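You operate a simulated robot arm through the tools that you are given. There is no shell and no other tool.

Carry out the task below with a simulated robot arm. There is one attempt and no reset: what you move stays moved.

## Task
Put things in order on the work table. At the end: the silver collar nut from the work table stands on top of the black pad; the grey tin (marked "CLEANER") from the work table is on the brown small carton (marked "NEW"); the red dressing block stands where the grey tin stood; the blue brush from the work table stands where the red dressing block stood; whatever was shut is shut again. Leave all else as you found it, and nothing knocked over.

The check looks at the end state, three seconds after you hand in, the way a careful person would. Anything else that was tipped, shoved, dropped, spilled or broken makes it a failure.

## Robot
A 6-joint arm with a two-finger parallel gripper, fixed in place. Base frame: the origin is at the foot of the arm, x ahead of it, y to its left, z up; the work surface is at about z = 0. Lengths are in m, angles in rad, forces in N, time in s.
With the tool pointing down near the work surface it reaches from about 0.18 to 0.46 m from the base axis. Its first joint turns from -1.222 to 1.222 rad. Payload 1.9 kg.
The TCP is the grasp point between the finger pads, 0.023 m short of the fingertips. In the tool frame z runs along the fingers and y along their closing line. The gripper opens to 0.094 m. The fingers are 0.038 m wide and 0.01 m thick; the gripper's body (0.054 by 0.096 m) begins 0.039 m behind the TCP.
Orientation is that of the tool frame in the base frame, as [roll, pitch, yaw] about the fixed x, y, z axes, in that order (R = Rz(yaw) Ry(pitch) Rx(roll)). With the fingers straight down and closing along the base's y, the tool's x points along the base's -x, its y along +y and its z along -z.

## Interface
- The arm moves only by the tool play_rows. Its argument "targets" is a list that holds one entry, the list of rows, each a list of 7 numbers: the turn, a rotation vector about the tool's x, y, z in rad, then the shift along the tool's x, y, z in cm, then the closure, from 0 (fully open) to 1 (shut). In form: [[[ax, ay, az, dx, dy, dz, hand], ...]]. A call has 1 to 20 rows; each row shifts and turns the commanded pose from where the row before left it, along the tool's axes as they then stand. Rows are played at 5 a second. More than 0.05 m and 0.15 rad between two rows, or a gripper value outside its range, and nothing of the call is played. A pose out of reach is approached as far as the arm can. The call stops where the force on the tool passes 40 N (or 10 N more than at its start, if that is more) or the arm is blocked; 0.2 s more then pass. The fingers move at their own pace (about 0.108 m/s each) and stop on an object; they squeeze with about 24 N. The grip force told is the motor's: it shows also when the fingers shut on nothing. Time passes only in rows, and 0.2 s behind the last, so rows that do not move let the fingers close. The reply holds the time, the measured pose of the TCP, the force on the tool along the base axes, the opening and the grip force, in the units named above and with some noise, with the torque about the TCP (base axes, N m) and any sound that the robot's microphone picked up, and new pictures: "pictures" is both (left out), scene, wrist or none.
- Cameras (640 x 400 px; columns grow to the right, rows downward): "scene" is fixed at [0.0574, 0.3157, 0.4279]; the picture's right is [-0.69, -0.73, 0.00], its down [-0.41, 0.39, -0.83] and it looks along [0.60, -0.57, -0.56] (base axes); focal length 214 px, centre (320, 200). "wrist" rides on the gripper at [0.087, 0.016, -0.074] in the tool frame; the picture's right is [-0.18, 0.98, 0.00], its down [-0.58, -0.11, -0.81] and it looks along [-0.79, -0.15, 0.59] (tool axes); focal length 243 px, centre (320, 200). There is no depth. A picture from a camera that has moved, and an enlarged one, comes with that camera's place and axes in the base frame and with its lens. The place of the scene camera against the robot may be out by one fixed shift of up to 0.012 m in any direction.
- zoom(camera, box): a new picture of the part [left, top, right, bottom] of that camera's present view, enlarged. No time passes.
- close_job(): hands the job in; it is judged then, once.

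Nothing tells you positions but the pictures and the camera data. Unless the task says otherwise, let go and move clear before handing in.

The tools are called after ">>>" as name(argument=value, ...) on one line, values as JSON. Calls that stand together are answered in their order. play_rows: Moves the arm, as the interface text tells. Its arguments: {"type":"object","properties":{"targets":{"type":"array","items":{"type":"array","items":{"type":"array","items":{"type":"number"}}}},"pictures":{"type":"string","enum":["both","scene","wrist","none"]}},"required":["targets"]} The other tools are called the same way: zoom (camera, box) takes an enlarged picture of a part of a camera's view; close_job () hands the job in.

At the start:

```text
time_s: 0.0
ee_pos: [0.2925, 0.0259, 0.3105]
ee_rot: [-3.14, -0.001, -3.141]
force: [-0.4, -0.6, 0.0]
torque: [0.02, -0.01, -0.03]
opening: 0.0943
gripper_force: 0.0
```

scene: 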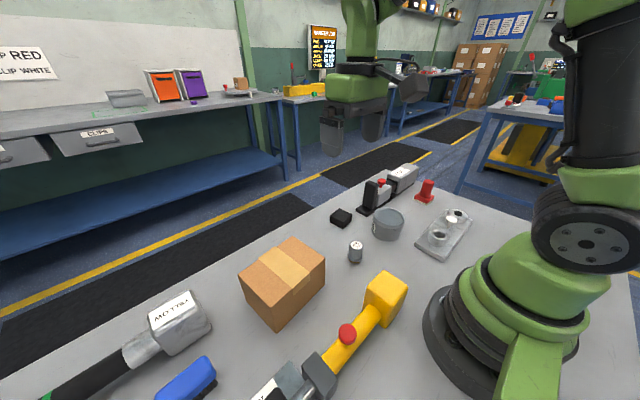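
wrist: 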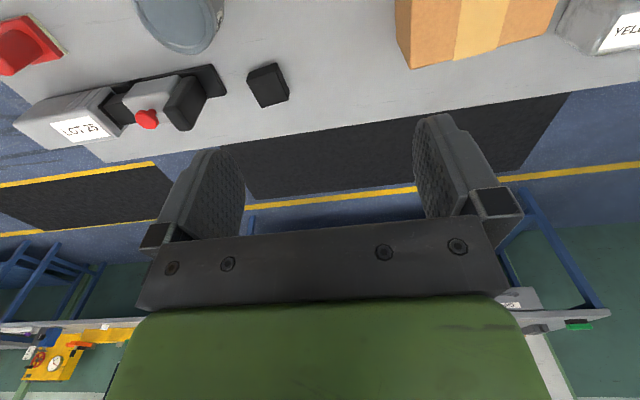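

I see a work table with a carton, a grey tin, a small silver piece, a black pad, a red piece, a blue brush and some tools. I'll zoom in first to identify each one before moving.

>>> zoom(camera="scene", box=[320, 150, 480, 270])

>>> zoom(camera="scene", box=[220, 220, 420, 400])

>>> zoom(camera="scene", box=[30, 270, 240, 400])

>>> zoom(camera="wrist", box=[0, 0, 320, 200])

>>> zoom(camera="scene", box=[440, 20, 640, 170])

```text
3.33 times, centred on (400, 210) of scene
camera zoom: at [0.0574, 0.3157, 0.4279], right [-0.69, -0.73, 0.0], down [-0.41, 0.39, -0.83], along [0.6, -0.57, -0.56], focal length 715 px, centre (53, 167)
```

zoom: 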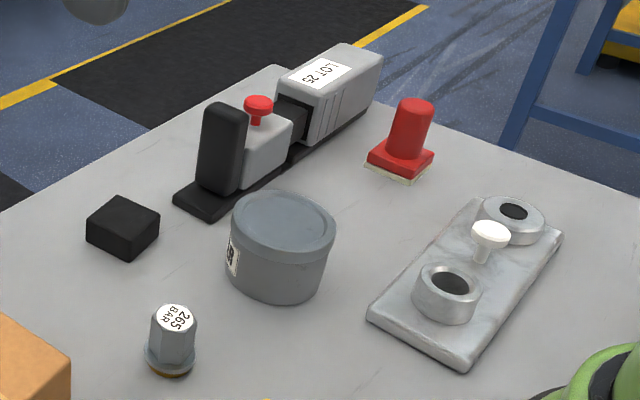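

```text
2.22 times, centred on (320, 310) of scene
camera zoom: at [0.0574, 0.3157, 0.4279], right [-0.69, -0.73, 0.0], down [-0.41, 0.39, -0.83], along [0.6, -0.57, -0.56], focal length 477 px, centre (320, -44)
```

zoom: 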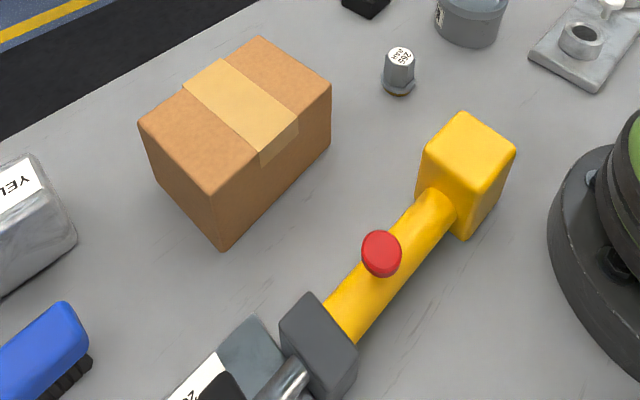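

```text
3.05 times, centred on (135, 335) of scene
camera zoom: at [0.0574, 0.3157, 0.4279], right [-0.69, -0.73, 0.0], down [-0.41, 0.39, -0.83], along [0.6, -0.57, -0.56], focal length 654 px, centre (884, -211)
```

zoom: 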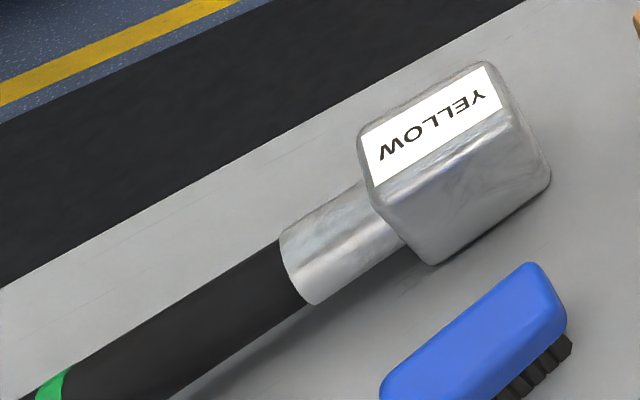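

```text
2.00 times, centred on (160, 100) of wrist
camera zoom: at [0.206, 0.0411, 0.383], right [0.18, 0.98, 0.0], down [0.58, -0.11, 0.81], along [0.79, -0.15, -0.59], focal length 485 px, centre (640, 400)
```

zoom: 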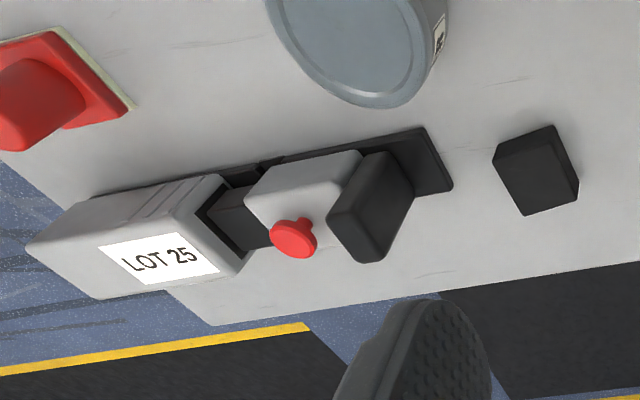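

```text
2.67 times, centred on (540, 95) of scene
camera zoom: at [0.0574, 0.3157, 0.4279], right [-0.69, -0.73, 0.0], down [-0.41, 0.39, -0.83], along [0.6, -0.57, -0.56], focal length 572 px, centre (-267, 480)
```

zoom: 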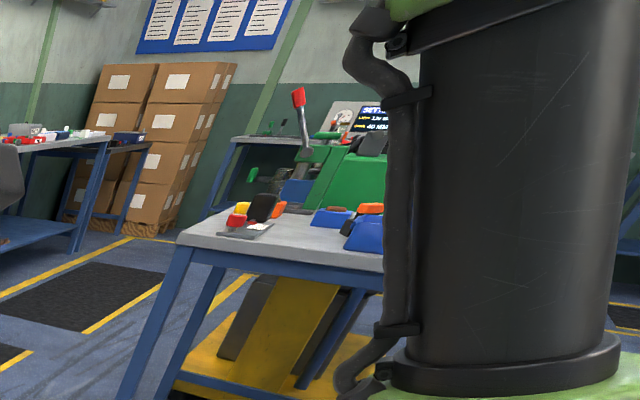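

I take the carton to be near (0.31, 0.17), the tin near (0.26, -0.13), the nut near (0.26, 0.00), the pad near (0.385, -0.075), the red block near (0.26, -0.37) and the brush near (0.28, 0.40). I'll turn the wrist camera to the left at this height to get a better look at the brush and the carton.

>>> play_rows(targets=[[[0, 0, -0.14, 0, 0, 0, 0], [0, 0, -0.14, 0, 0, 0, 0], [0, 0, -0.14, 0, 0, 0, 0], [0, 0, -0.14, 0, 0, 0, 0], [0, 0, -0.14, 0, 0, 0, 0], [0, 0, -0.14, 0, 0, 0, 0], [0, 0, -0.14, 0, 0, 0, 0], [0, 0, -0.14, 0, 0, 0, 0], [0, 0, -0.14, 0, 0, 0, 0], [0, 0, -0.14, 0, 0, 0, 0], [0, 0, -0.14, 0, 0, 0, 0]]])

```text
time_s: 2.4
ee_pos: [0.2927, 0.0241, 0.3093]
ee_rot: [3.142, -0.001, -1.6]
force: [0.0, 0.4, 0.7]
torque: [0.0, 0.01, 0.03]
opening: 0.0939
gripper_force: 0.0
camera wrist: at [0.2745, -0.0607, 0.3833], right [-0.98, 0.21, 0.0], down [0.12, 0.58, 0.81], along [0.17, 0.79, -0.59], focal length 243 px, centre (320, 200)
```

scene: 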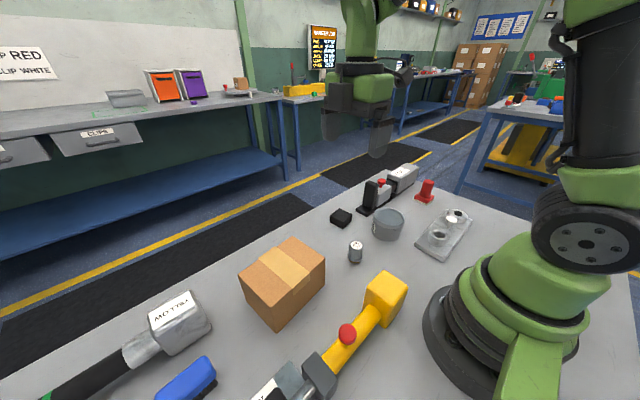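
wrist: 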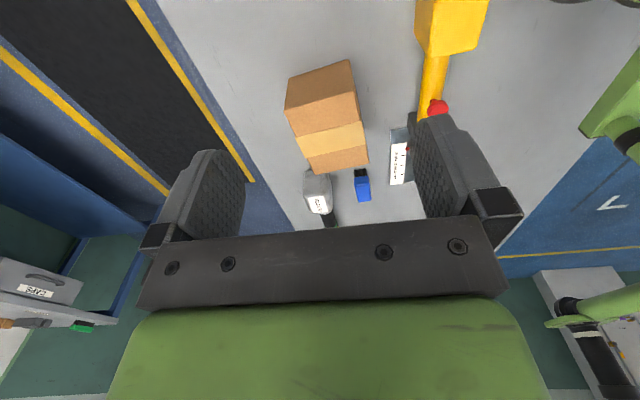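

>>> zoom(camera="wrist", box=[240, 30, 480, 240])

>>> zoom(camera="wrist", box=[290, 140, 440, 235])

```text
1.90 times, centred on (360, 135) of wrist
camera zoom: at [0.2745, -0.0607, 0.3833], right [-0.98, 0.21, 0.0], down [0.12, 0.58, 0.81], along [0.17, 0.79, -0.59], focal length 462 px, centre (244, 324)
```

zoom: 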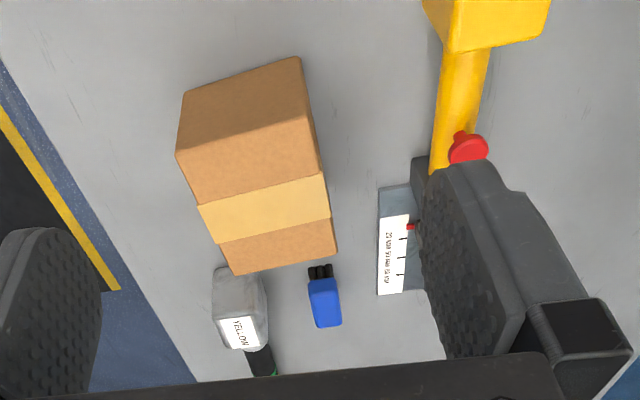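

```text
4.21 times, centred on (365, 188) of wrist
camera zoom: at [0.2745, -0.0607, 0.3833], right [-0.98, 0.21, 0.0], down [0.12, 0.58, 0.81], along [0.17, 0.79, -0.59], focal length 1022 px, centre (130, 253)
```

zoom: 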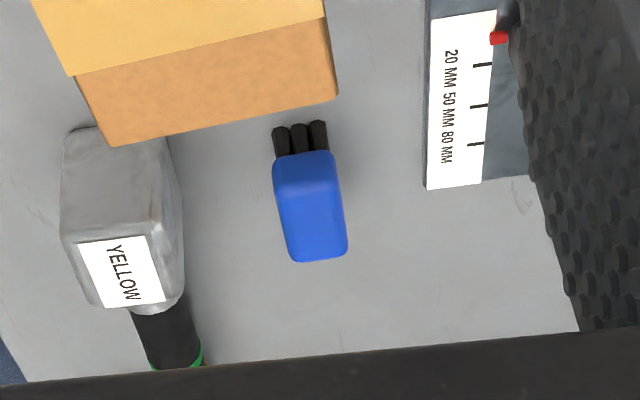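

The brush lies with its long axis along y, around (0.27, 0.39), and the carton is the only one on the table. Now I'll look toward -y at the nut, tin and red block.

>>> play_rows(targets=[[[0, 0, 0.148, -3, 0, 0, 0], [0, 0, 0.148, -3, 0, 0, 0], [0, 0, 0.148, -2, 0, 0, 0], [0, 0, 0.148, 0, 0, 0, 0], [0, 0, 0.148, 0, 0, 0, 0], [0, 0, 0.148, 0, 0, 0, 0], [0, 0, 0.148, 0, 0, 0, 0], [0, 0, 0.148, 0, 0, 0, 0], [0, 0, 0.148, 0, 0, 0, 0], [0, 0, 0.148, 0, 0, 0, 0], [0, 0, 0.148, 0, 0, 0, 0], [0, 0, 0.148, 0, 0, 0, 0], [0, 0, 0.148, 0, 0, 0, 0], [0, 0, 0.148, 0, 0, 0, 0], [0, 0, 0.148, 0, 0, 0, 0], [0, 0, 0.148, 0, 0, 0, 0], [0, 0, 0.148, 0, 0, 0, 0], [0, 0, 0.148, 0, 0, 0, 0], [0, 0, 0.148, 0, 0, 0, 0], [0, 0, 0.148, 0, 0, 0, 0]]])

```text
time_s: 6.6
ee_pos: [0.3058, 0.1043, 0.3096]
ee_rot: [-3.141, -0.001, 1.721]
force: [1.0, 0.3, -0.5]
torque: [-0.02, -0.01, 0.02]
opening: 0.0941
gripper_force: 0.1
camera wrist: at [0.3084, 0.1913, 0.3835], right [1.0, -0.04, 0.0], down [-0.02, -0.59, 0.81], along [-0.03, -0.81, -0.59], focal length 243 px, centre (320, 200)
```

scene: 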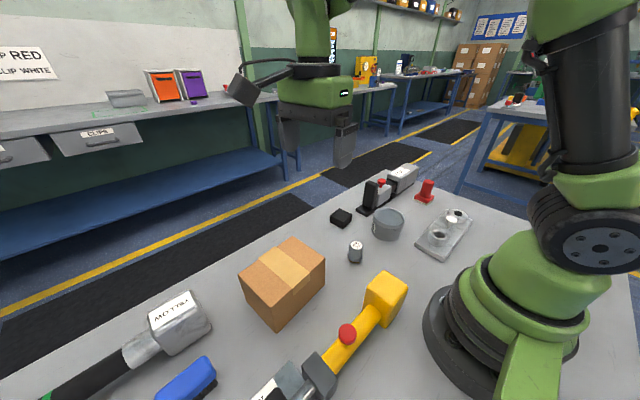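
wrist: 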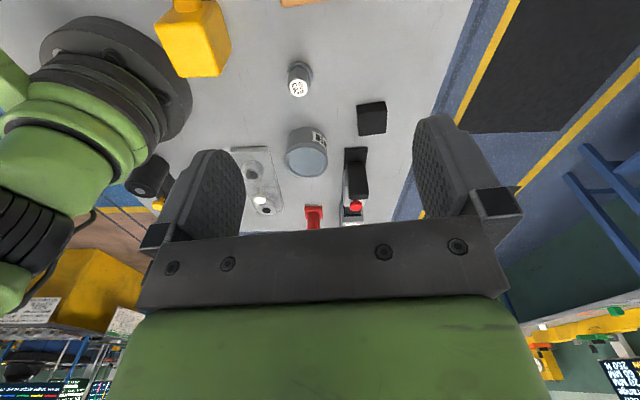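

>>> zoom(camera="wrist", box=[230, 40, 420, 160])

>>> zoom(camera="wrist", box=[230, 120, 400, 235])

```text
3.33 times, centred on (325, 100) of wrist
camera zoom: at [0.3084, 0.1913, 0.3835], right [1.0, -0.04, 0.0], down [-0.02, -0.59, 0.81], along [-0.03, -0.81, -0.59], focal length 809 px, centre (303, 533)
```

zoom: 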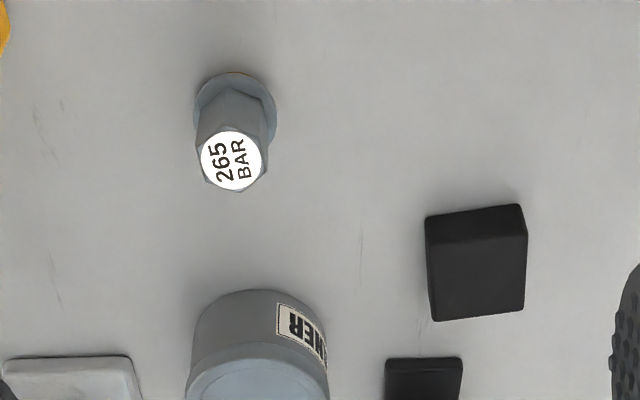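

```text
3.48 times, centred on (315, 178) of wrist
camera zoom: at [0.3084, 0.1913, 0.3835], right [1.0, -0.04, 0.0], down [-0.02, -0.59, 0.81], along [-0.03, -0.81, -0.59], focal length 844 px, centre (337, 278)
```

zoom: 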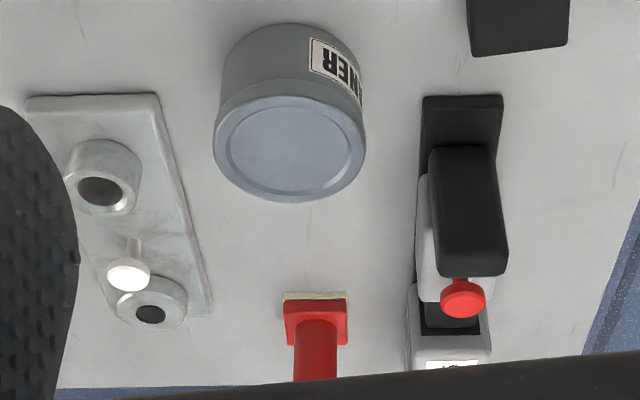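

The nut is near (0.270, 0.006), the pad near (0.390, -0.074), the tin near (0.271, -0.132) with a diameter of about 8 cm, and the red block near (0.27, -0.37). I'll move above the tin with the fingers closing along y and check the centring before I descend.

>>> play_rows(targets=[[[0, 0, -0.142, 0, 0, 0, 0], [0, 0, -0.142, 0, 0, 0, 0], [0, 0, -0.142, 0, 0, 0, 0], [0, 0, -0.142, 0, 0, 0, 0], [0, 0, -0.142, 0, 0, 0, 0], [0, 0, -0.142, 0, 0, 0, 0], [0, 0, -0.142, 0, 0, 0, 0], [0, 0, -0.142, 0, 0, 0, 0], [0, 0, -0.142, 0, 0, 0, 0], [0, 0, -0.142, 0, 0, 0, 0], [0, 0, 0, 0.58, -3.93, 0, 0], [0, 0, 0, 0.58, -3.93, 0, 0], [0, 0, 0, 0.58, -3.93, 0, 0], [0, 0, 0, 0.58, -3.93, 0, 0], [0, 0, 0, 0.58, -3.93, 0, 0], [0, 0, 0, 0.58, -3.93, 0, 0], [0, 0, 0, 0, 0, 4, 0], [0, 0, 0, 0, 0, 4, 0], [0, 0, 0, 0, 0, 4, 0]]])

```text
time_s: 10.6
ee_pos: [0.2728, -0.1321, 0.1881]
ee_rot: [-3.141, 0.0, 3.14]
force: [-0.4, -0.8, 0.3]
torque: [0.01, -0.03, -0.01]
opening: 0.094
gripper_force: 0.0
camera wrist: at [0.1865, -0.1175, 0.2625], right [0.18, 0.98, 0.0], down [0.58, -0.11, 0.81], along [0.79, -0.15, -0.59], focal length 243 px, centre (320, 200)
```

scene: 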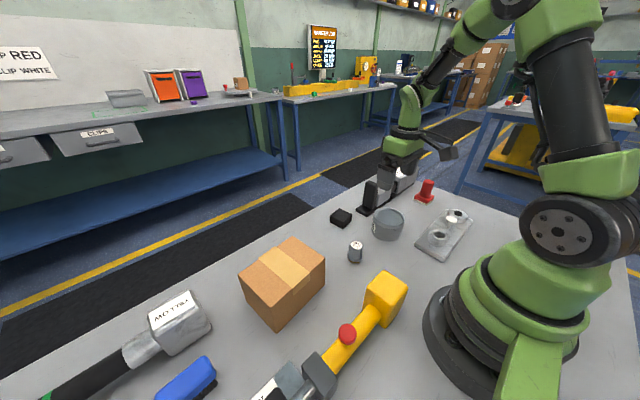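
wrist: 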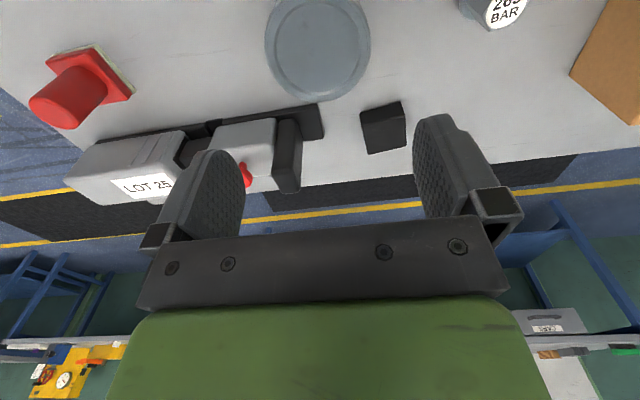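

The tin's lid is now in view between the fingers. I'll zoom in to centre on it, and measure the red block from this view too.

>>> zoom(camera="wrist", box=[240, 0, 400, 100])

>>> zoom(camera="wrist", box=[0, 20, 200, 145])

>>> zoom(camera="scene", box=[370, 170, 450, 220])

>>> zoom(camera="scene", box=[340, 190, 436, 250])

```text
4.00 times, centred on (320, 50) of wrist
camera zoom: at [0.1865, -0.1175, 0.2625], right [0.18, 0.98, 0.0], down [0.58, -0.11, 0.81], along [0.79, -0.15, -0.59], focal length 970 px, centre (320, 800)
```

zoom: 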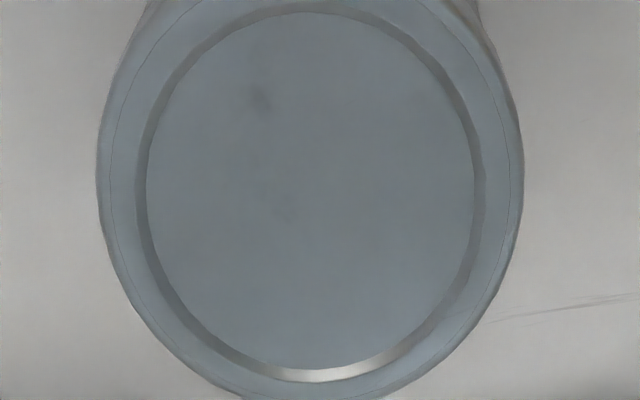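

```text
3.20 times, centred on (100, 82) of wrist
camera zoom: at [0.1865, -0.1175, 0.2625], right [0.18, 0.98, 0.0], down [0.58, -0.11, 0.81], along [0.79, -0.15, -0.59], focal length 776 px, centre (1024, 576)
```

zoom: 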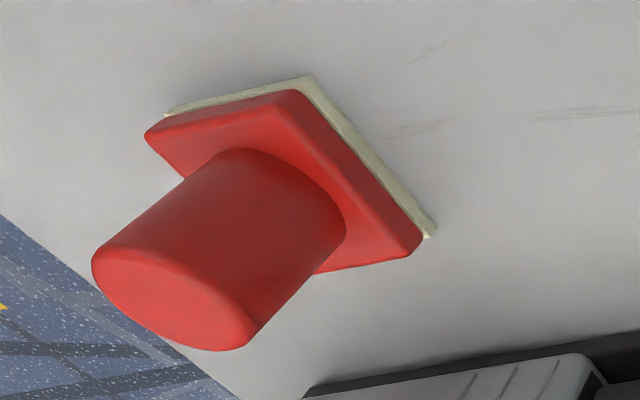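

```text
8.00 times, centred on (410, 195) of scene
camera zoom: at [0.0573, 0.3157, 0.4279], right [-0.69, -0.73, 0.0], down [-0.41, 0.39, -0.83], along [0.6, -0.57, -0.56], focal length 1716 px, centre (-400, 240)
```

zoom: 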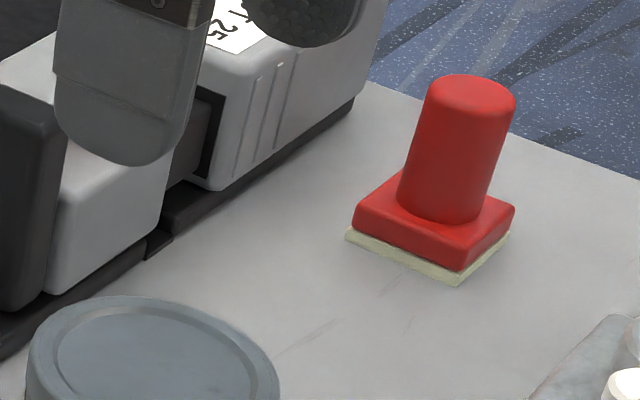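

```text
6.67 times, centred on (388, 220) of scene
camera zoom: at [0.0573, 0.3157, 0.4279], right [-0.69, -0.73, 0.0], down [-0.41, 0.39, -0.83], along [0.6, -0.57, -0.56], focal length 1430 px, centre (-133, 67)
```

zoom: 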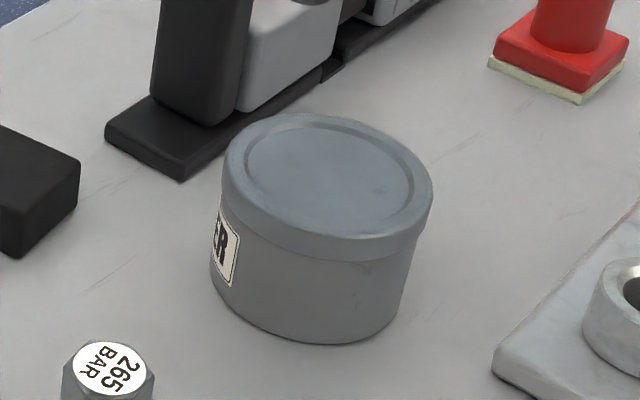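

The lid's centre measures about (0.269, -0.135), and the red block's base covers x 0.246–0.297 and y -0.351 to -0.403, which puts its centre at (0.2715, -0.377). I'll correct the offset and come down to just above the lid.

>>> play_rows(targets=[[[0, 0, 0, 0.43, -0.12, 0, 0], [0, 0, 0, 0, 0, 3, 0], [0, 0, 0, 0, 0, 3, 0], [0, 0, 0, 0, 0, 2.5, 0], [0, 0, 0, 0, 0, 0, 0]]])

```text
time_s: 11.8
ee_pos: [0.2677, -0.1331, 0.1058]
ee_rot: [3.142, 0.001, 3.141]
force: [-0.6, -0.4, 0.6]
torque: [0.03, 0.0, 0.01]
opening: 0.094
gripper_force: 0.0
camera wrist: at [0.1815, -0.1171, 0.1789], right [0.18, 0.98, 0.0], down [0.58, -0.11, 0.81], along [0.79, -0.15, -0.59], focal length 243 px, centre (320, 200)
```

scene: 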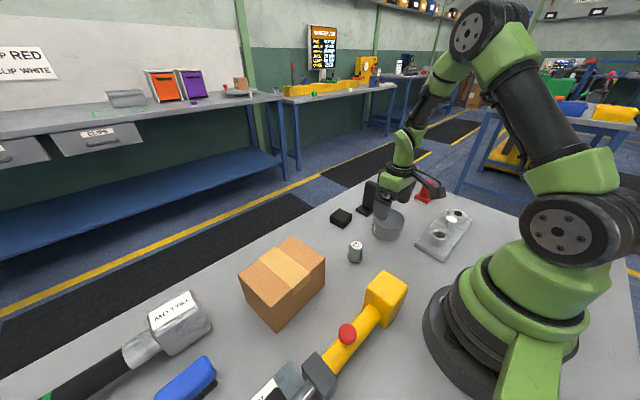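
wrist: 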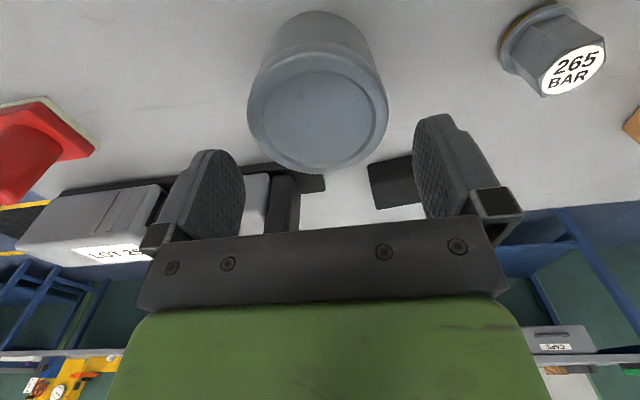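

The tin is centred to within about 2 mm. I'll make a small correction, descend around it and close the fingers.

>>> play_rows(targets=[[[0, 0, 0, 0, -0.18, 0, 0], [0, 0, 0, 0, 0, 1.5, 0], [0, 0, 0, 0, 0, 1.5, 0], [0, 0, 0, 0, 0, 1.5, 0], [0, 0, 0, 0, 0, 1.5, 0], [0, 0, 0, 0, 0, 1.3, 0], [0, 0, 0, 0, 0, 0, 0]]])

```text
time_s: 13.4
ee_pos: [0.2656, -0.1337, 0.0317]
ee_rot: [3.141, -0.001, 3.141]
force: [-0.2, 0.7, -0.2]
torque: [0.01, 0.02, 0.03]
opening: 0.0939
gripper_force: 0.1
camera wrist: at [0.1799, -0.1185, 0.1053], right [0.18, 0.98, 0.0], down [0.58, -0.11, 0.81], along [0.79, -0.15, -0.59], focal length 243 px, centre (320, 200)
```

scene: 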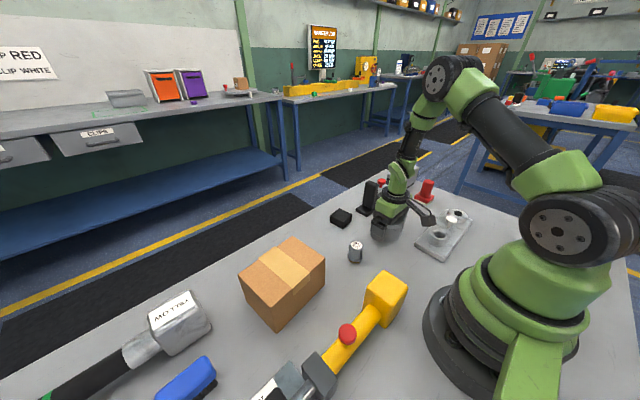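
wrist: 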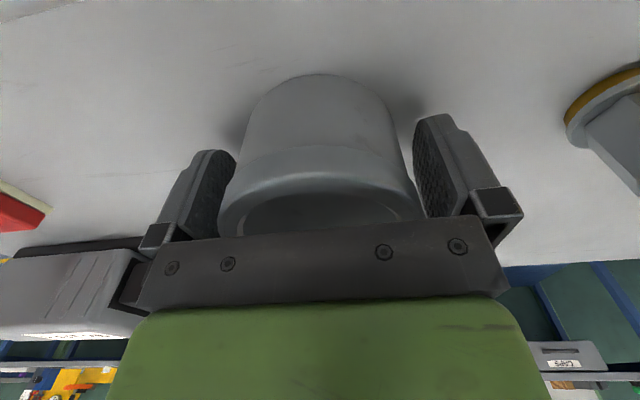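

The fingers straddle the tin cleanly. Closing now.

>>> play_rows(targets=[[[0, 0, 0, 0, 0, 0, 1], [0, 0, 0, 0, 0, 0, 1], [0, 0, 0, 0, 0, 0, 1], [0, 0, 0, 0, 0, 0, 1]]])

```text
time_s: 14.4
ee_pos: [0.266, -0.1346, 0.0321]
ee_rot: [3.141, 0.0, -3.14]
force: [-0.2, 0.0, -0.2]
torque: [0.01, 0.0, -0.03]
opening: 0.0794
gripper_force: 23.7
camera wrist: at [0.1799, -0.1184, 0.1054], right [0.18, 0.98, 0.0], down [0.58, -0.11, 0.81], along [0.79, -0.15, -0.59], focal length 243 px, centre (320, 200)
```

scene: 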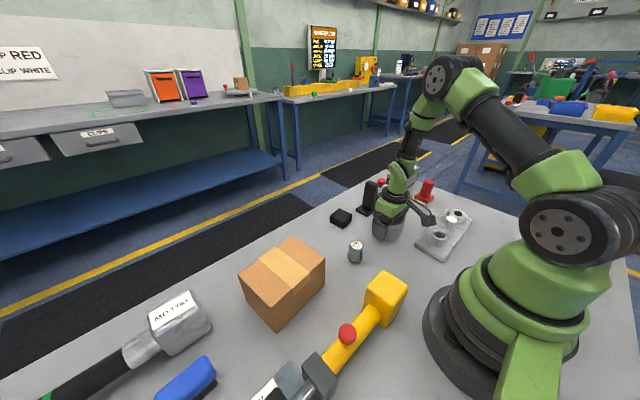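
wrist: 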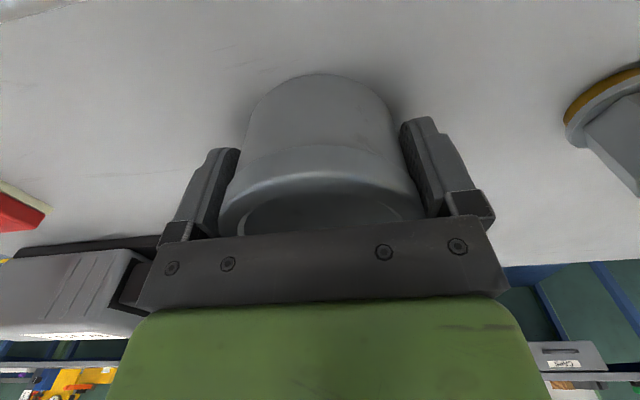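

The grip is firm at 7.9 cm. I'll lift slowly and check the load.

>>> play_rows(targets=[[[0, 0, 0, 0, 0, -1, 1], [0, 0, 0, 0, 0, -2, 1], [0, 0, 0, 0, 0, -3, 1], [0, 0, 0, 0, 0, -3, 1], [0, 0, 0, 0, 0, -4, 1], [0, 0, 0, 0, 0, -4, 1], [0, 0, 0, 0, 0, -3, 1], [0, 0, 0, 0, 0, 0, 1]]])

```text
time_s: 16.2
ee_pos: [0.2642, -0.136, 0.2331]
ee_rot: [3.14, -0.001, -3.139]
force: [-0.8, 0.4, -0.5]
torque: [-0.01, -0.01, 0.02]
opening: 0.0
gripper_force: 23.6
camera wrist: at [0.1782, -0.1202, 0.3067], right [0.18, 0.98, 0.0], down [0.58, -0.11, 0.81], along [0.79, -0.15, -0.59], focal length 243 px, centre (320, 200)
```

scene: 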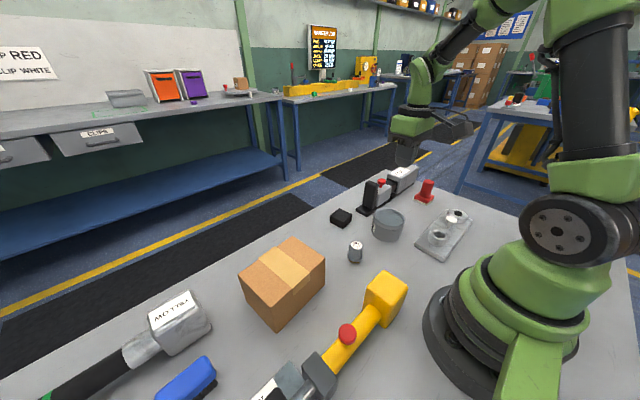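
wrist: 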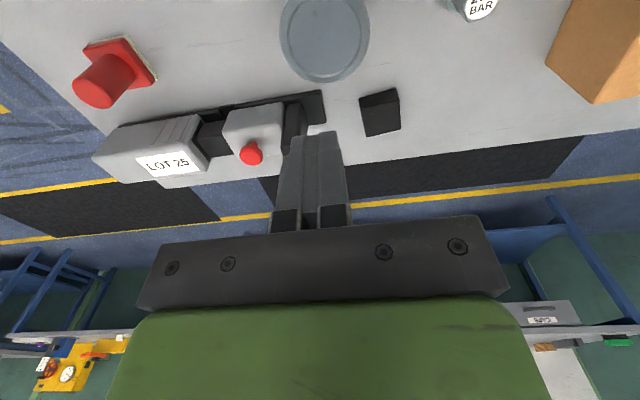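

The fingers came up empty: the tin slipped out and is still on the table. I'll check whether it moved, and look at its shape more closely.

>>> zoom(camera="scene", box=[340, 190, 436, 250])

>>> zoom(camera="wrist", box=[240, 0, 400, 100])

```text
6.67 times, centred on (388, 220) of scene
camera zoom: at [0.0574, 0.3157, 0.4279], right [-0.69, -0.73, 0.0], down [-0.41, 0.39, -0.83], along [0.6, -0.57, -0.56], focal length 1430 px, centre (-133, 67)
```

zoom: 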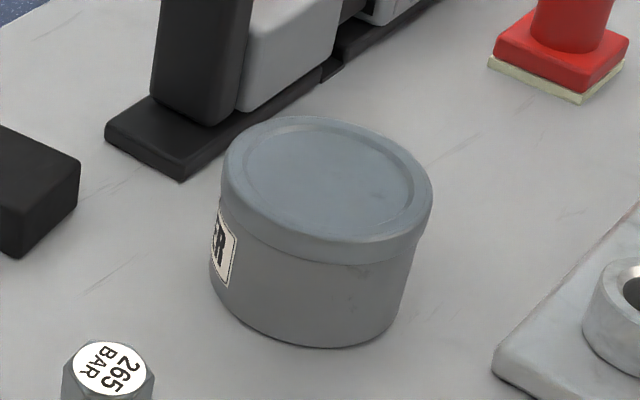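

```text
4.00 times, centred on (320, 50) of wrist
camera zoom: at [0.1782, -0.1202, 0.3067], right [0.18, 0.98, 0.0], down [0.58, -0.11, 0.81], along [0.79, -0.15, -0.59], focal length 970 px, centre (320, 800)
```

zoom: 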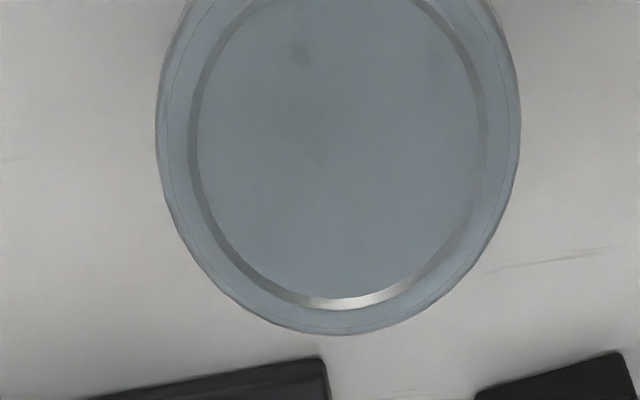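

The tin barely moved, by 1–2 mm at most. I'll open, re-centre on it, then grip again and lift very slowly while watching the load.

>>> play_rows(targets=[[[0, 0, 0, 0, 0, 0, 0], [0, 0, 0, 0, 0, 0, 0], [0, 0, 0, -0.28, 0.28, 0, 0], [0, 0, 0, 0, 0, 4, 0], [0, 0, 0, 0, 0, 4, 0], [0, 0, 0, 0, 0, 4, 0], [0, 0, 0, 0, 0, 1, 0], [0, 0, 0, 0, 0, 0, 0]]], pictures="wrist")

```text
time_s: 18.0
ee_pos: [0.2698, -0.1324, 0.1024]
ee_rot: [3.141, 0.001, -3.139]
force: [0.6, 0.2, 0.6]
torque: [0.03, 0.02, -0.01]
opening: 0.0939
gripper_force: 0.2
camera wrist: at [0.1831, -0.1165, 0.1756], right [0.18, 0.98, 0.0], down [0.58, -0.11, 0.81], along [0.79, -0.15, -0.59], focal length 243 px, centre (320, 200)
```

wrist: 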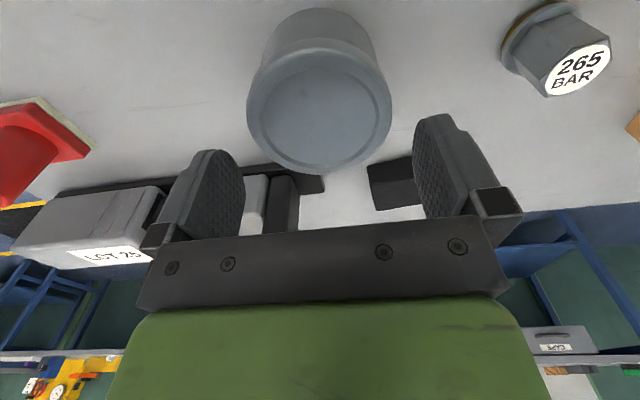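

Centring is good. I'll descend and grip, then lift in very small steps.

>>> play_rows(targets=[[[0, 0, 0, 0.1, -0.05, 0, 0], [0, 0, 0, 0, 0, 1.5, 0], [0, 0, 0, 0, 0, 1.5, 0], [0, 0, 0, 0, 0, 1.5, 0], [0, 0, 0, 0, 0, 1.5, 0], [0, 0, 0, 0, 0, 1.3, 0], [0, 0, 0, 0, 0, 0, 0], [0, 0, 0, 0, 0, 0, 1], [0, 0, 0, 0, 0, 0, 1], [0, 0, 0, 0, 0, 0, 1], [0, 0, 0, 0, 0, 0, 1], [0, 0, 0, 0, 0, 0, 1]]], pictures="wrist")

>>> play_rows(targets=[[[0, 0, 0, 0, 0, -0.2, 1], [0, 0, 0, 0, 0, -0.2, 1], [0, 0, 0, 0, 0, -0.2, 1]]], pictures="both")

```text
time_s: 20.6
ee_pos: [0.2686, -0.1322, 0.0287]
ee_rot: [3.141, 0.001, -3.14]
force: [-0.5, -0.1, -0.1]
torque: [0.01, 0.0, 0.0]
opening: 0.079
gripper_force: 23.9
camera wrist: at [0.1814, -0.1167, 0.1015], right [0.18, 0.98, 0.0], down [0.58, -0.11, 0.81], along [0.79, -0.15, -0.59], focal length 243 px, centre (320, 200)
```

wrist: 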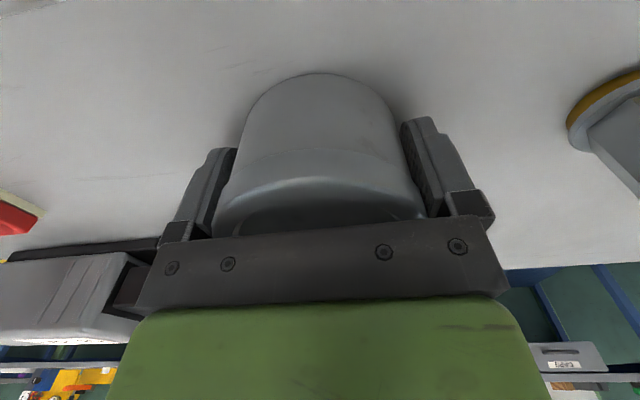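

```text
time_s: 21.4
ee_pos: [0.2687, -0.1321, 0.0342]
ee_rot: [3.14, 0.0, -3.139]
force: [-0.1, 0.0, -2.8]
torque: [0.0, 0.01, 0.02]
opening: 0.0793
gripper_force: 23.7
camera wrist: at [0.1822, -0.1164, 0.1077], right [0.18, 0.98, 0.0], down [0.58, -0.11, 0.81], along [0.79, -0.15, -0.59], focal length 243 px, centre (320, 200)
```

scene: 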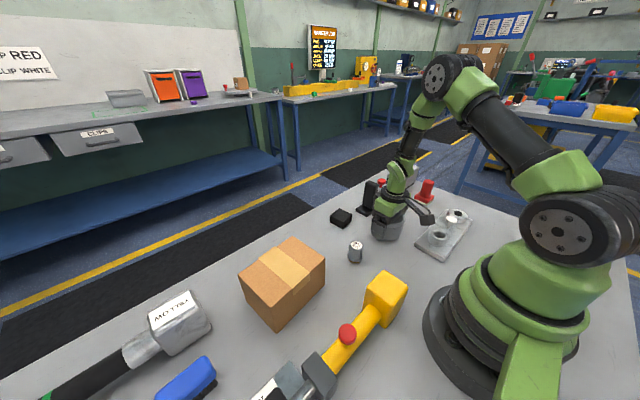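
wrist: 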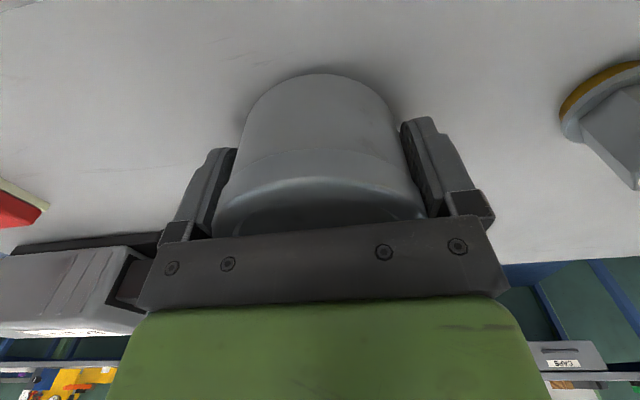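

The tin is coming up with the gripper this time, at about 2.8 N of load. I'll keep lifting gently.

>>> play_rows(targets=[[[0, 0, 0, 0, 0, -0.2, 1], [0, 0, 0, 0, 0, -0.25, 1], [0, 0, 0, 0, 0, -0.3, 1], [0, 0, 0, 0, 0, -0.3, 1], [0, 0, 0, 0, 0, -0.3, 1], [0, 0, 0, 0, 0, -0.3, 1]]], pictures="both")

```text
time_s: 22.8
ee_pos: [0.2681, -0.1334, 0.0506]
ee_rot: [3.139, 0.0, -3.14]
force: [0.5, 0.2, -2.3]
torque: [0.02, 0.01, -0.02]
opening: 0.0794
gripper_force: 23.7
camera wrist: at [0.1812, -0.1174, 0.1245], right [0.18, 0.98, 0.0], down [0.58, -0.11, 0.81], along [0.79, -0.15, -0.59], focal length 243 px, centre (320, 200)
```

scene: 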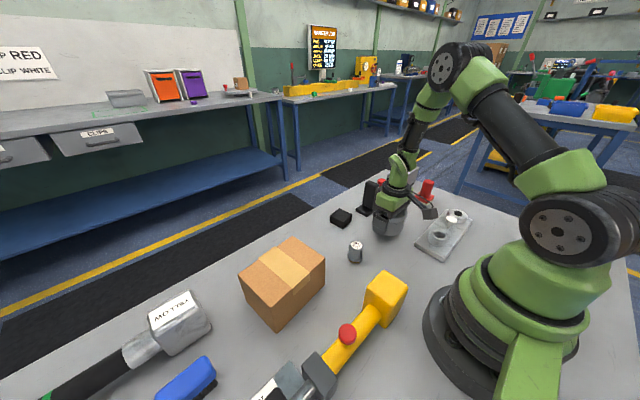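
wrist: 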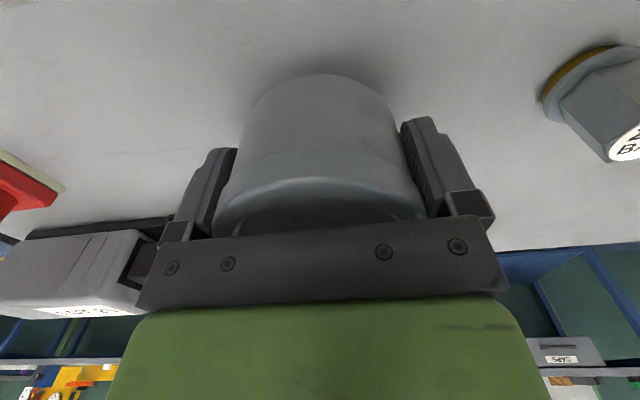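

It's holding steady with the tin clear of the table. I'll keep raising it, ramping the speed gently.

>>> play_rows(targets=[[[0, 0, 0, 0, 0, -0.3, 1], [0, 0, 0, 0, 0, -0.4, 1], [0, 0, 0, 0, 0, -0.5, 1], [0, 0, 0, 0, 0, -0.6, 1], [0, 0, 0, 0, 0, -0.7, 1], [0, 0, 0, 0, 0, -0.8, 1], [0, 0, 0, 0, 0, -0.8, 1], [0, 0, 0, 0, 0, -0.8, 1], [0, 0, 0, 0, 0, -0.8, 1], [0, 0, 0, 0, 0, -0.8, 1], [0, 0, 0, 0, 0, -0.8, 1], [0, 0, 0, 0, 0, -0.8, 1], [0, 0, 0, 0, 0, -0.8, 1], [0, 0, 0, 0, 0, -0.8, 1], [0, 0, 0, 0, 0, -0.8, 1], [0, 0, 0, 0, 0, -0.6, 1], [0, 0, 0, 0, 0, -0.4, 1], [0, 0, 0, 0, 0, -0.2, 1]]], pictures="wrist")

```text
time_s: 26.6
ee_pos: [0.2681, -0.1327, 0.1678]
ee_rot: [3.141, -0.001, -3.14]
force: [-0.3, 0.2, -3.1]
torque: [-0.04, -0.02, 0.0]
opening: 0.0793
gripper_force: 24.1
camera wrist: at [0.1816, -0.1166, 0.2413], right [0.18, 0.98, 0.0], down [0.58, -0.11, 0.81], along [0.79, -0.15, -0.59], focal length 243 px, centre (320, 200)
```

wrist: 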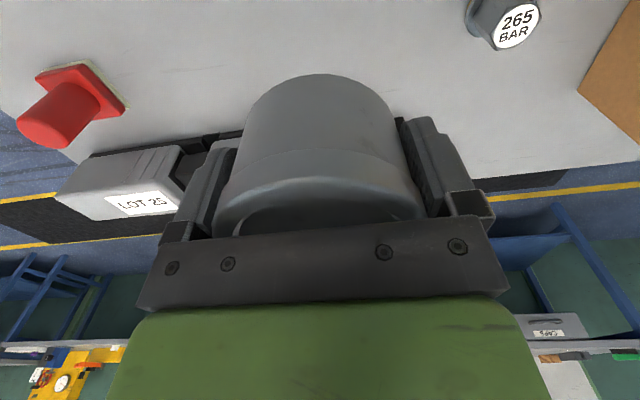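

The tin hangs about 14 cm above the table. I'll move it gently sideways to above the carton.

>>> play_rows(targets=[[[0, 0, 0, -0.05, 0.3, 0, 1], [0, 0, 0, -0.1, 0.6, 0, 1], [0, 0, 0, -0.15, 0.9, 0, 1], [0, 0, 0, -0.2, 1.2, 0, 1], [0, 0, 0, -0.25, 1.5, 0, 1], [0, 0, 0, -0.25, 1.7, 0, 1], [0, 0, 0, -0.25, 1.7, 0, 1], [0, 0, 0, -0.25, 1.7, 0, 1], [0, 0, 0, -0.25, 1.7, 0, 1], [0, 0, 0, -0.25, 1.7, 0, 1], [0, 0, 0, -0.25, 1.7, 0, 1], [0, 0, 0, -0.25, 1.7, 0, 1], [0, 0, 0, -0.25, 1.7, 0, 1], [0, 0, 0, -0.25, 1.7, 0, 1], [0, 0, 0, -0.25, 1.7, 0, 1], [0, 0, 0, -0.25, 1.7, 0, 1], [0, 0, 0, -0.25, 1.7, 0, 1], [0, 0, 0, -0.2, 1.4, 0, 1], [0, 0, 0, -0.15, 1.0, 0, 1], [0, 0, 0, -0.1, 0.5, 0, 1]]])

```text
time_s: 30.8
ee_pos: [0.3086, 0.1448, 0.1693]
ee_rot: [-3.14, 0.0, -3.141]
force: [0.4, 0.0, -3.3]
torque: [-0.01, 0.03, 0.04]
opening: 0.0795
gripper_force: 24.1
camera wrist: at [0.2234, 0.1608, 0.2422], right [0.18, 0.98, 0.0], down [0.58, -0.11, 0.81], along [0.79, -0.15, -0.59], focal length 243 px, centre (320, 200)
```

scene: 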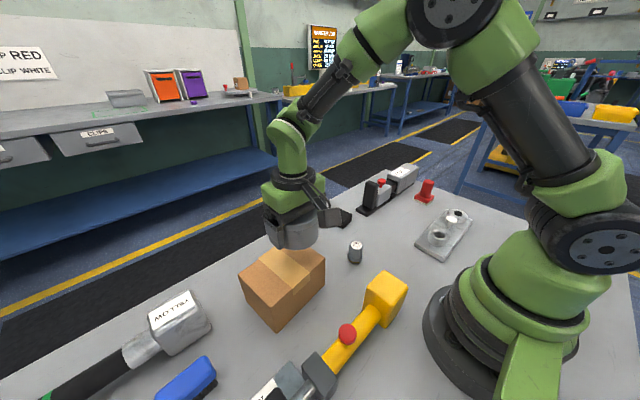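
wrist: 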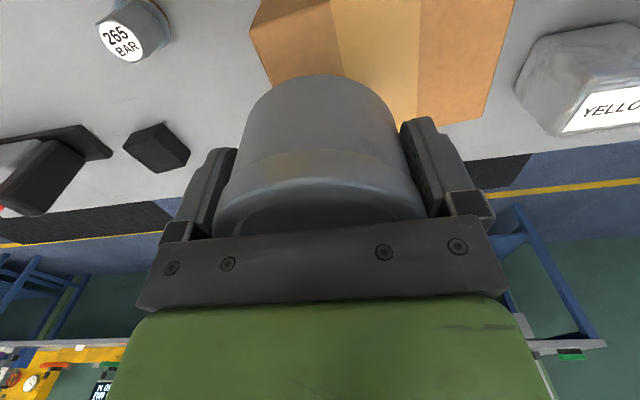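

The tin is close to the carton, whose top centre I take as (0.310, 0.183). I'll finish the sideways move and lower most of the way.

>>> play_rows(targets=[[[0, 0, 0, 0, 0.3, 0, 1], [0, 0, 0, 0, 0.6, 0, 1], [0, 0, 0, 0, 0.8, 0, 1], [0, 0, 0, 0, 0.9, 0, 1], [0, 0, 0, 0, 0.7, 0, 1], [0, 0, 0, 0, 0.4, 0, 1], [0, 0, 0, 0, 0.1, 0, 1], [0, 0, 0, 0, 0, 0.3, 1], [0, 0, 0, 0, 0, 0.5, 1], [0, 0, 0, 0, 0, 0.6, 1], [0, 0, 0, 0, 0, 0.6, 1], [0, 0, 0, 0, 0, 0.6, 1], [0, 0, 0, 0, 0, 0.5, 1], [0, 0, 0, 0, 0, 0.4, 1], [0, 0, 0, 0, 0, 0.3, 1], [0, 0, 0, 0, 0, 0.2, 1]]])

```text
time_s: 34.2
ee_pos: [0.3113, 0.1827, 0.1278]
ee_rot: [-3.141, 0.0, -3.138]
force: [-0.9, 0.3, -2.8]
torque: [-0.02, -0.02, 0.01]
opening: 0.0793
gripper_force: 23.6
camera wrist: at [0.2238, 0.1993, 0.2021], right [0.18, 0.98, 0.0], down [0.58, -0.11, 0.81], along [0.79, -0.15, -0.59], focal length 243 px, centre (320, 200)
```

scene: 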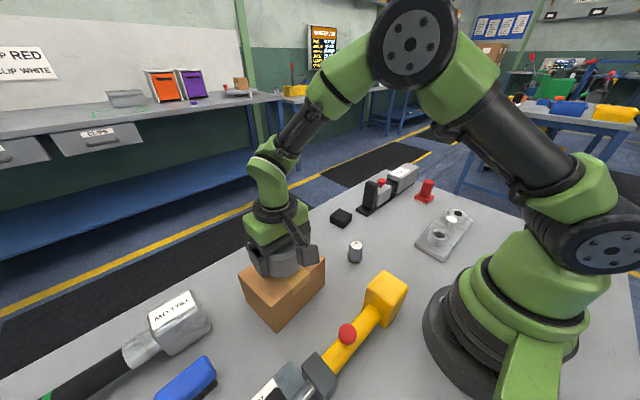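
wrist: 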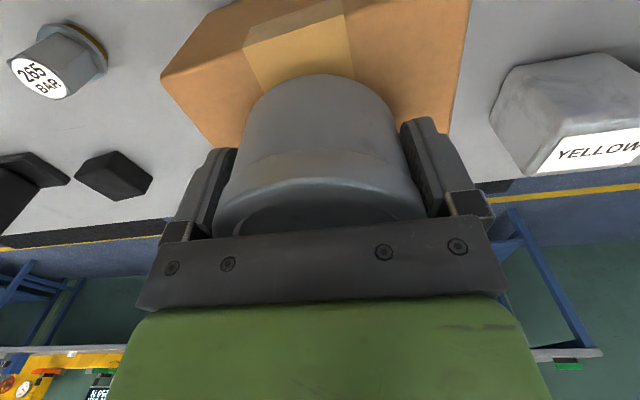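

Alignment over the carton looks right. I'll lower in small steps until the load transfers.

>>> play_rows(targets=[[[0, 0, 0, 0, 0, 0.2, 1], [0, 0, 0, 0, 0, 0.2, 1], [0, 0, 0, 0, 0, 0.2, 1], [0, 0, 0, 0, 0, 0.1, 1]]], pictures="wrist")

```text
time_s: 35.2
ee_pos: [0.3107, 0.1838, 0.1198]
ee_rot: [3.14, 0.0, 3.141]
force: [-1.0, 0.3, -2.5]
torque: [0.04, 0.01, -0.02]
opening: 0.0791
gripper_force: 23.8
camera wrist: at [0.2233, 0.1989, 0.1945], right [0.18, 0.98, 0.0], down [0.58, -0.11, 0.81], along [0.79, -0.15, -0.59], focal length 243 px, centre (320, 200)
```

wrist: 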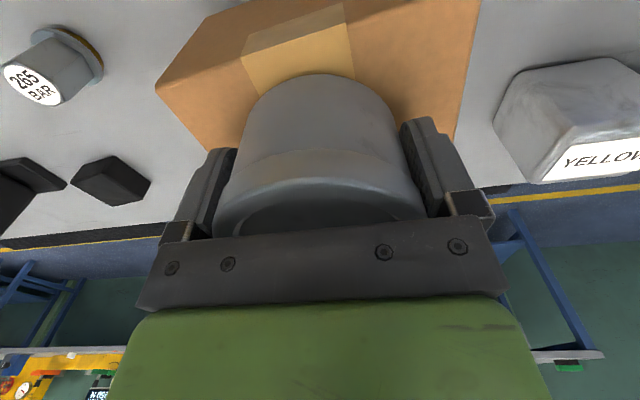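

>>> play_rows(targets=[[[0, 0, 0, 0, 0, 0.1, 1], [0, 0, 0, 0, 0, 0.1, 1], [0, 0, 0, 0, 0, 0.1, 1]]], pictures="scene")

>>> zoom(camera="scene", box=[225, 200, 345, 335])

```text
time_s: 36.0
ee_pos: [0.3091, 0.1819, 0.1173]
ee_rot: [3.139, 0.0, -3.14]
force: [-2.0, 0.6, 2.1]
torque: [-0.13, -0.02, -0.04]
opening: 0.079
gripper_force: 23.9
```

scene: 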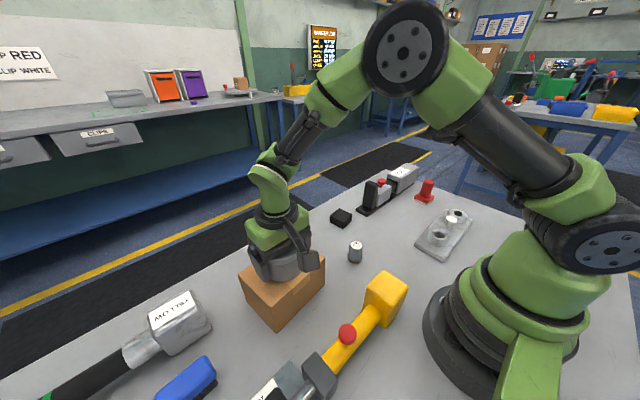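

```text
2.96 times, centred on (285, 268) of scene
camera zoom: at [0.0573, 0.3157, 0.4279], right [-0.69, -0.73, 0.0], down [-0.41, 0.39, -0.83], along [0.6, -0.57, -0.56], focal length 636 px, centre (424, 0)
```

zoom: 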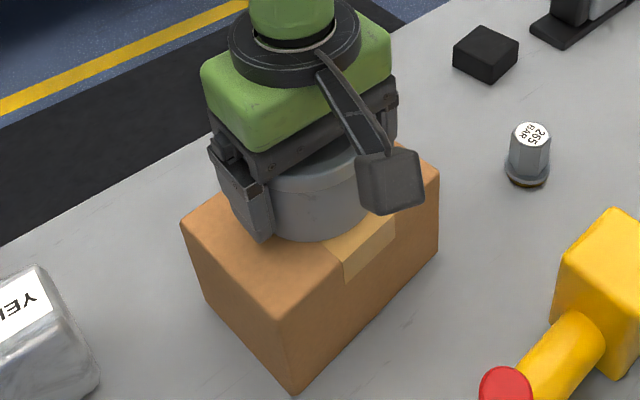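

Contact shows: about 2 N upward now, so the tin rests on the carton. I'll open and rise straight up.

>>> play_rows(targets=[[[0, 0, 0, 0, 0, 0, 0.1], [0, 0, 0, 0, 0, 0, 0.0], [0, 0, 0, 0, 0, 0, 0], [0, 0, 0, 0, 0, -0.5, 0], [0, 0, 0, 0, 0, -1, 0], [0, 0, 0, 0, 0, -2, 0], [0, 0, 0, 0, 0, -3, 0], [0, 0, 0, 0, 0, -3, 0], [0, 0, 0, 0, 0, -3, 0]]])

```text
time_s: 38.0
ee_pos: [0.3093, 0.1829, 0.2417]
ee_rot: [3.141, -0.001, -3.141]
force: [-0.3, 0.5, -0.4]
torque: [0.03, 0.02, -0.02]
opening: 0.094
gripper_force: 0.0
camera wrist: at [0.2234, 0.199, 0.3161], right [0.18, 0.98, 0.0], down [0.58, -0.11, 0.81], along [0.79, -0.15, -0.59], focal length 243 px, centre (320, 200)
```

scene: 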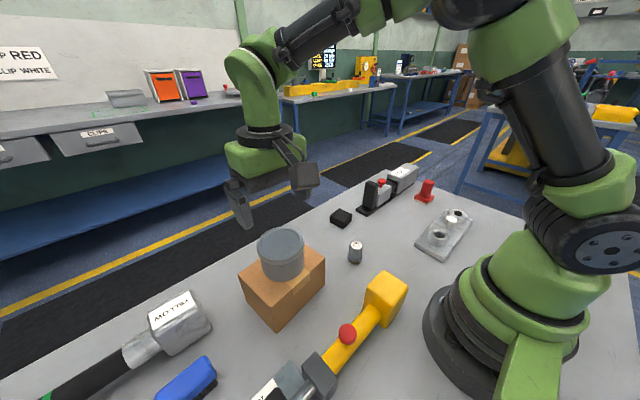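
wrist: 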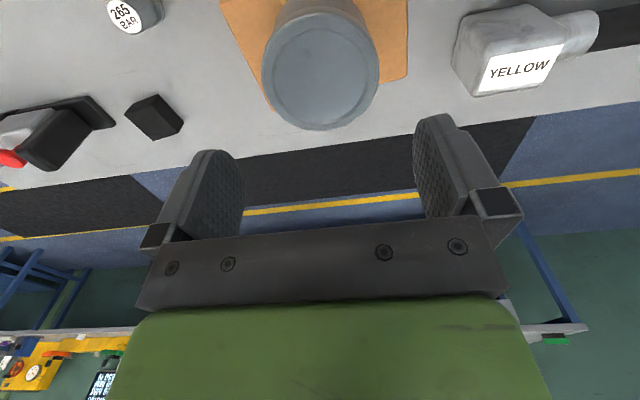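

>>> zoom(camera="scene", box=[220, 220, 420, 400])

>>> zoom(camera="wrist", box=[80, 0, 400, 160])

```text
2.22 times, centred on (320, 310) of scene
camera zoom: at [0.0574, 0.3157, 0.4279], right [-0.69, -0.73, 0.0], down [-0.41, 0.39, -0.83], along [0.6, -0.57, -0.56], focal length 477 px, centre (320, -44)
```

zoom: 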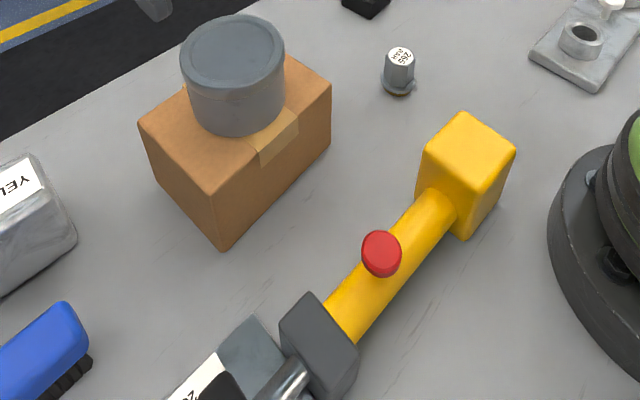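

```text
2.00 times, centred on (240, 80) of wrist
camera zoom: at [0.2234, 0.199, 0.3161], right [0.18, 0.98, 0.0], down [0.58, -0.11, 0.81], along [0.79, -0.15, -0.59], focal length 485 px, centre (480, 440)
```

zoom: 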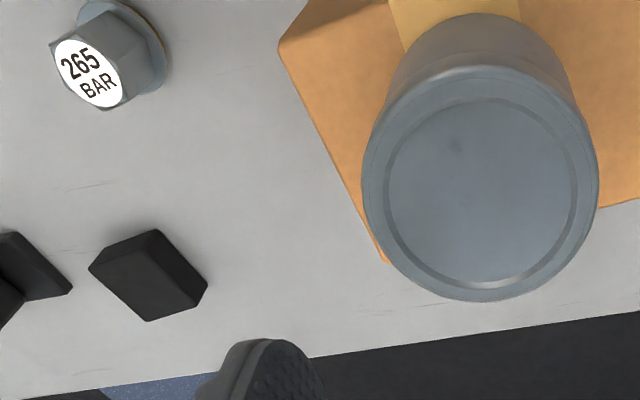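

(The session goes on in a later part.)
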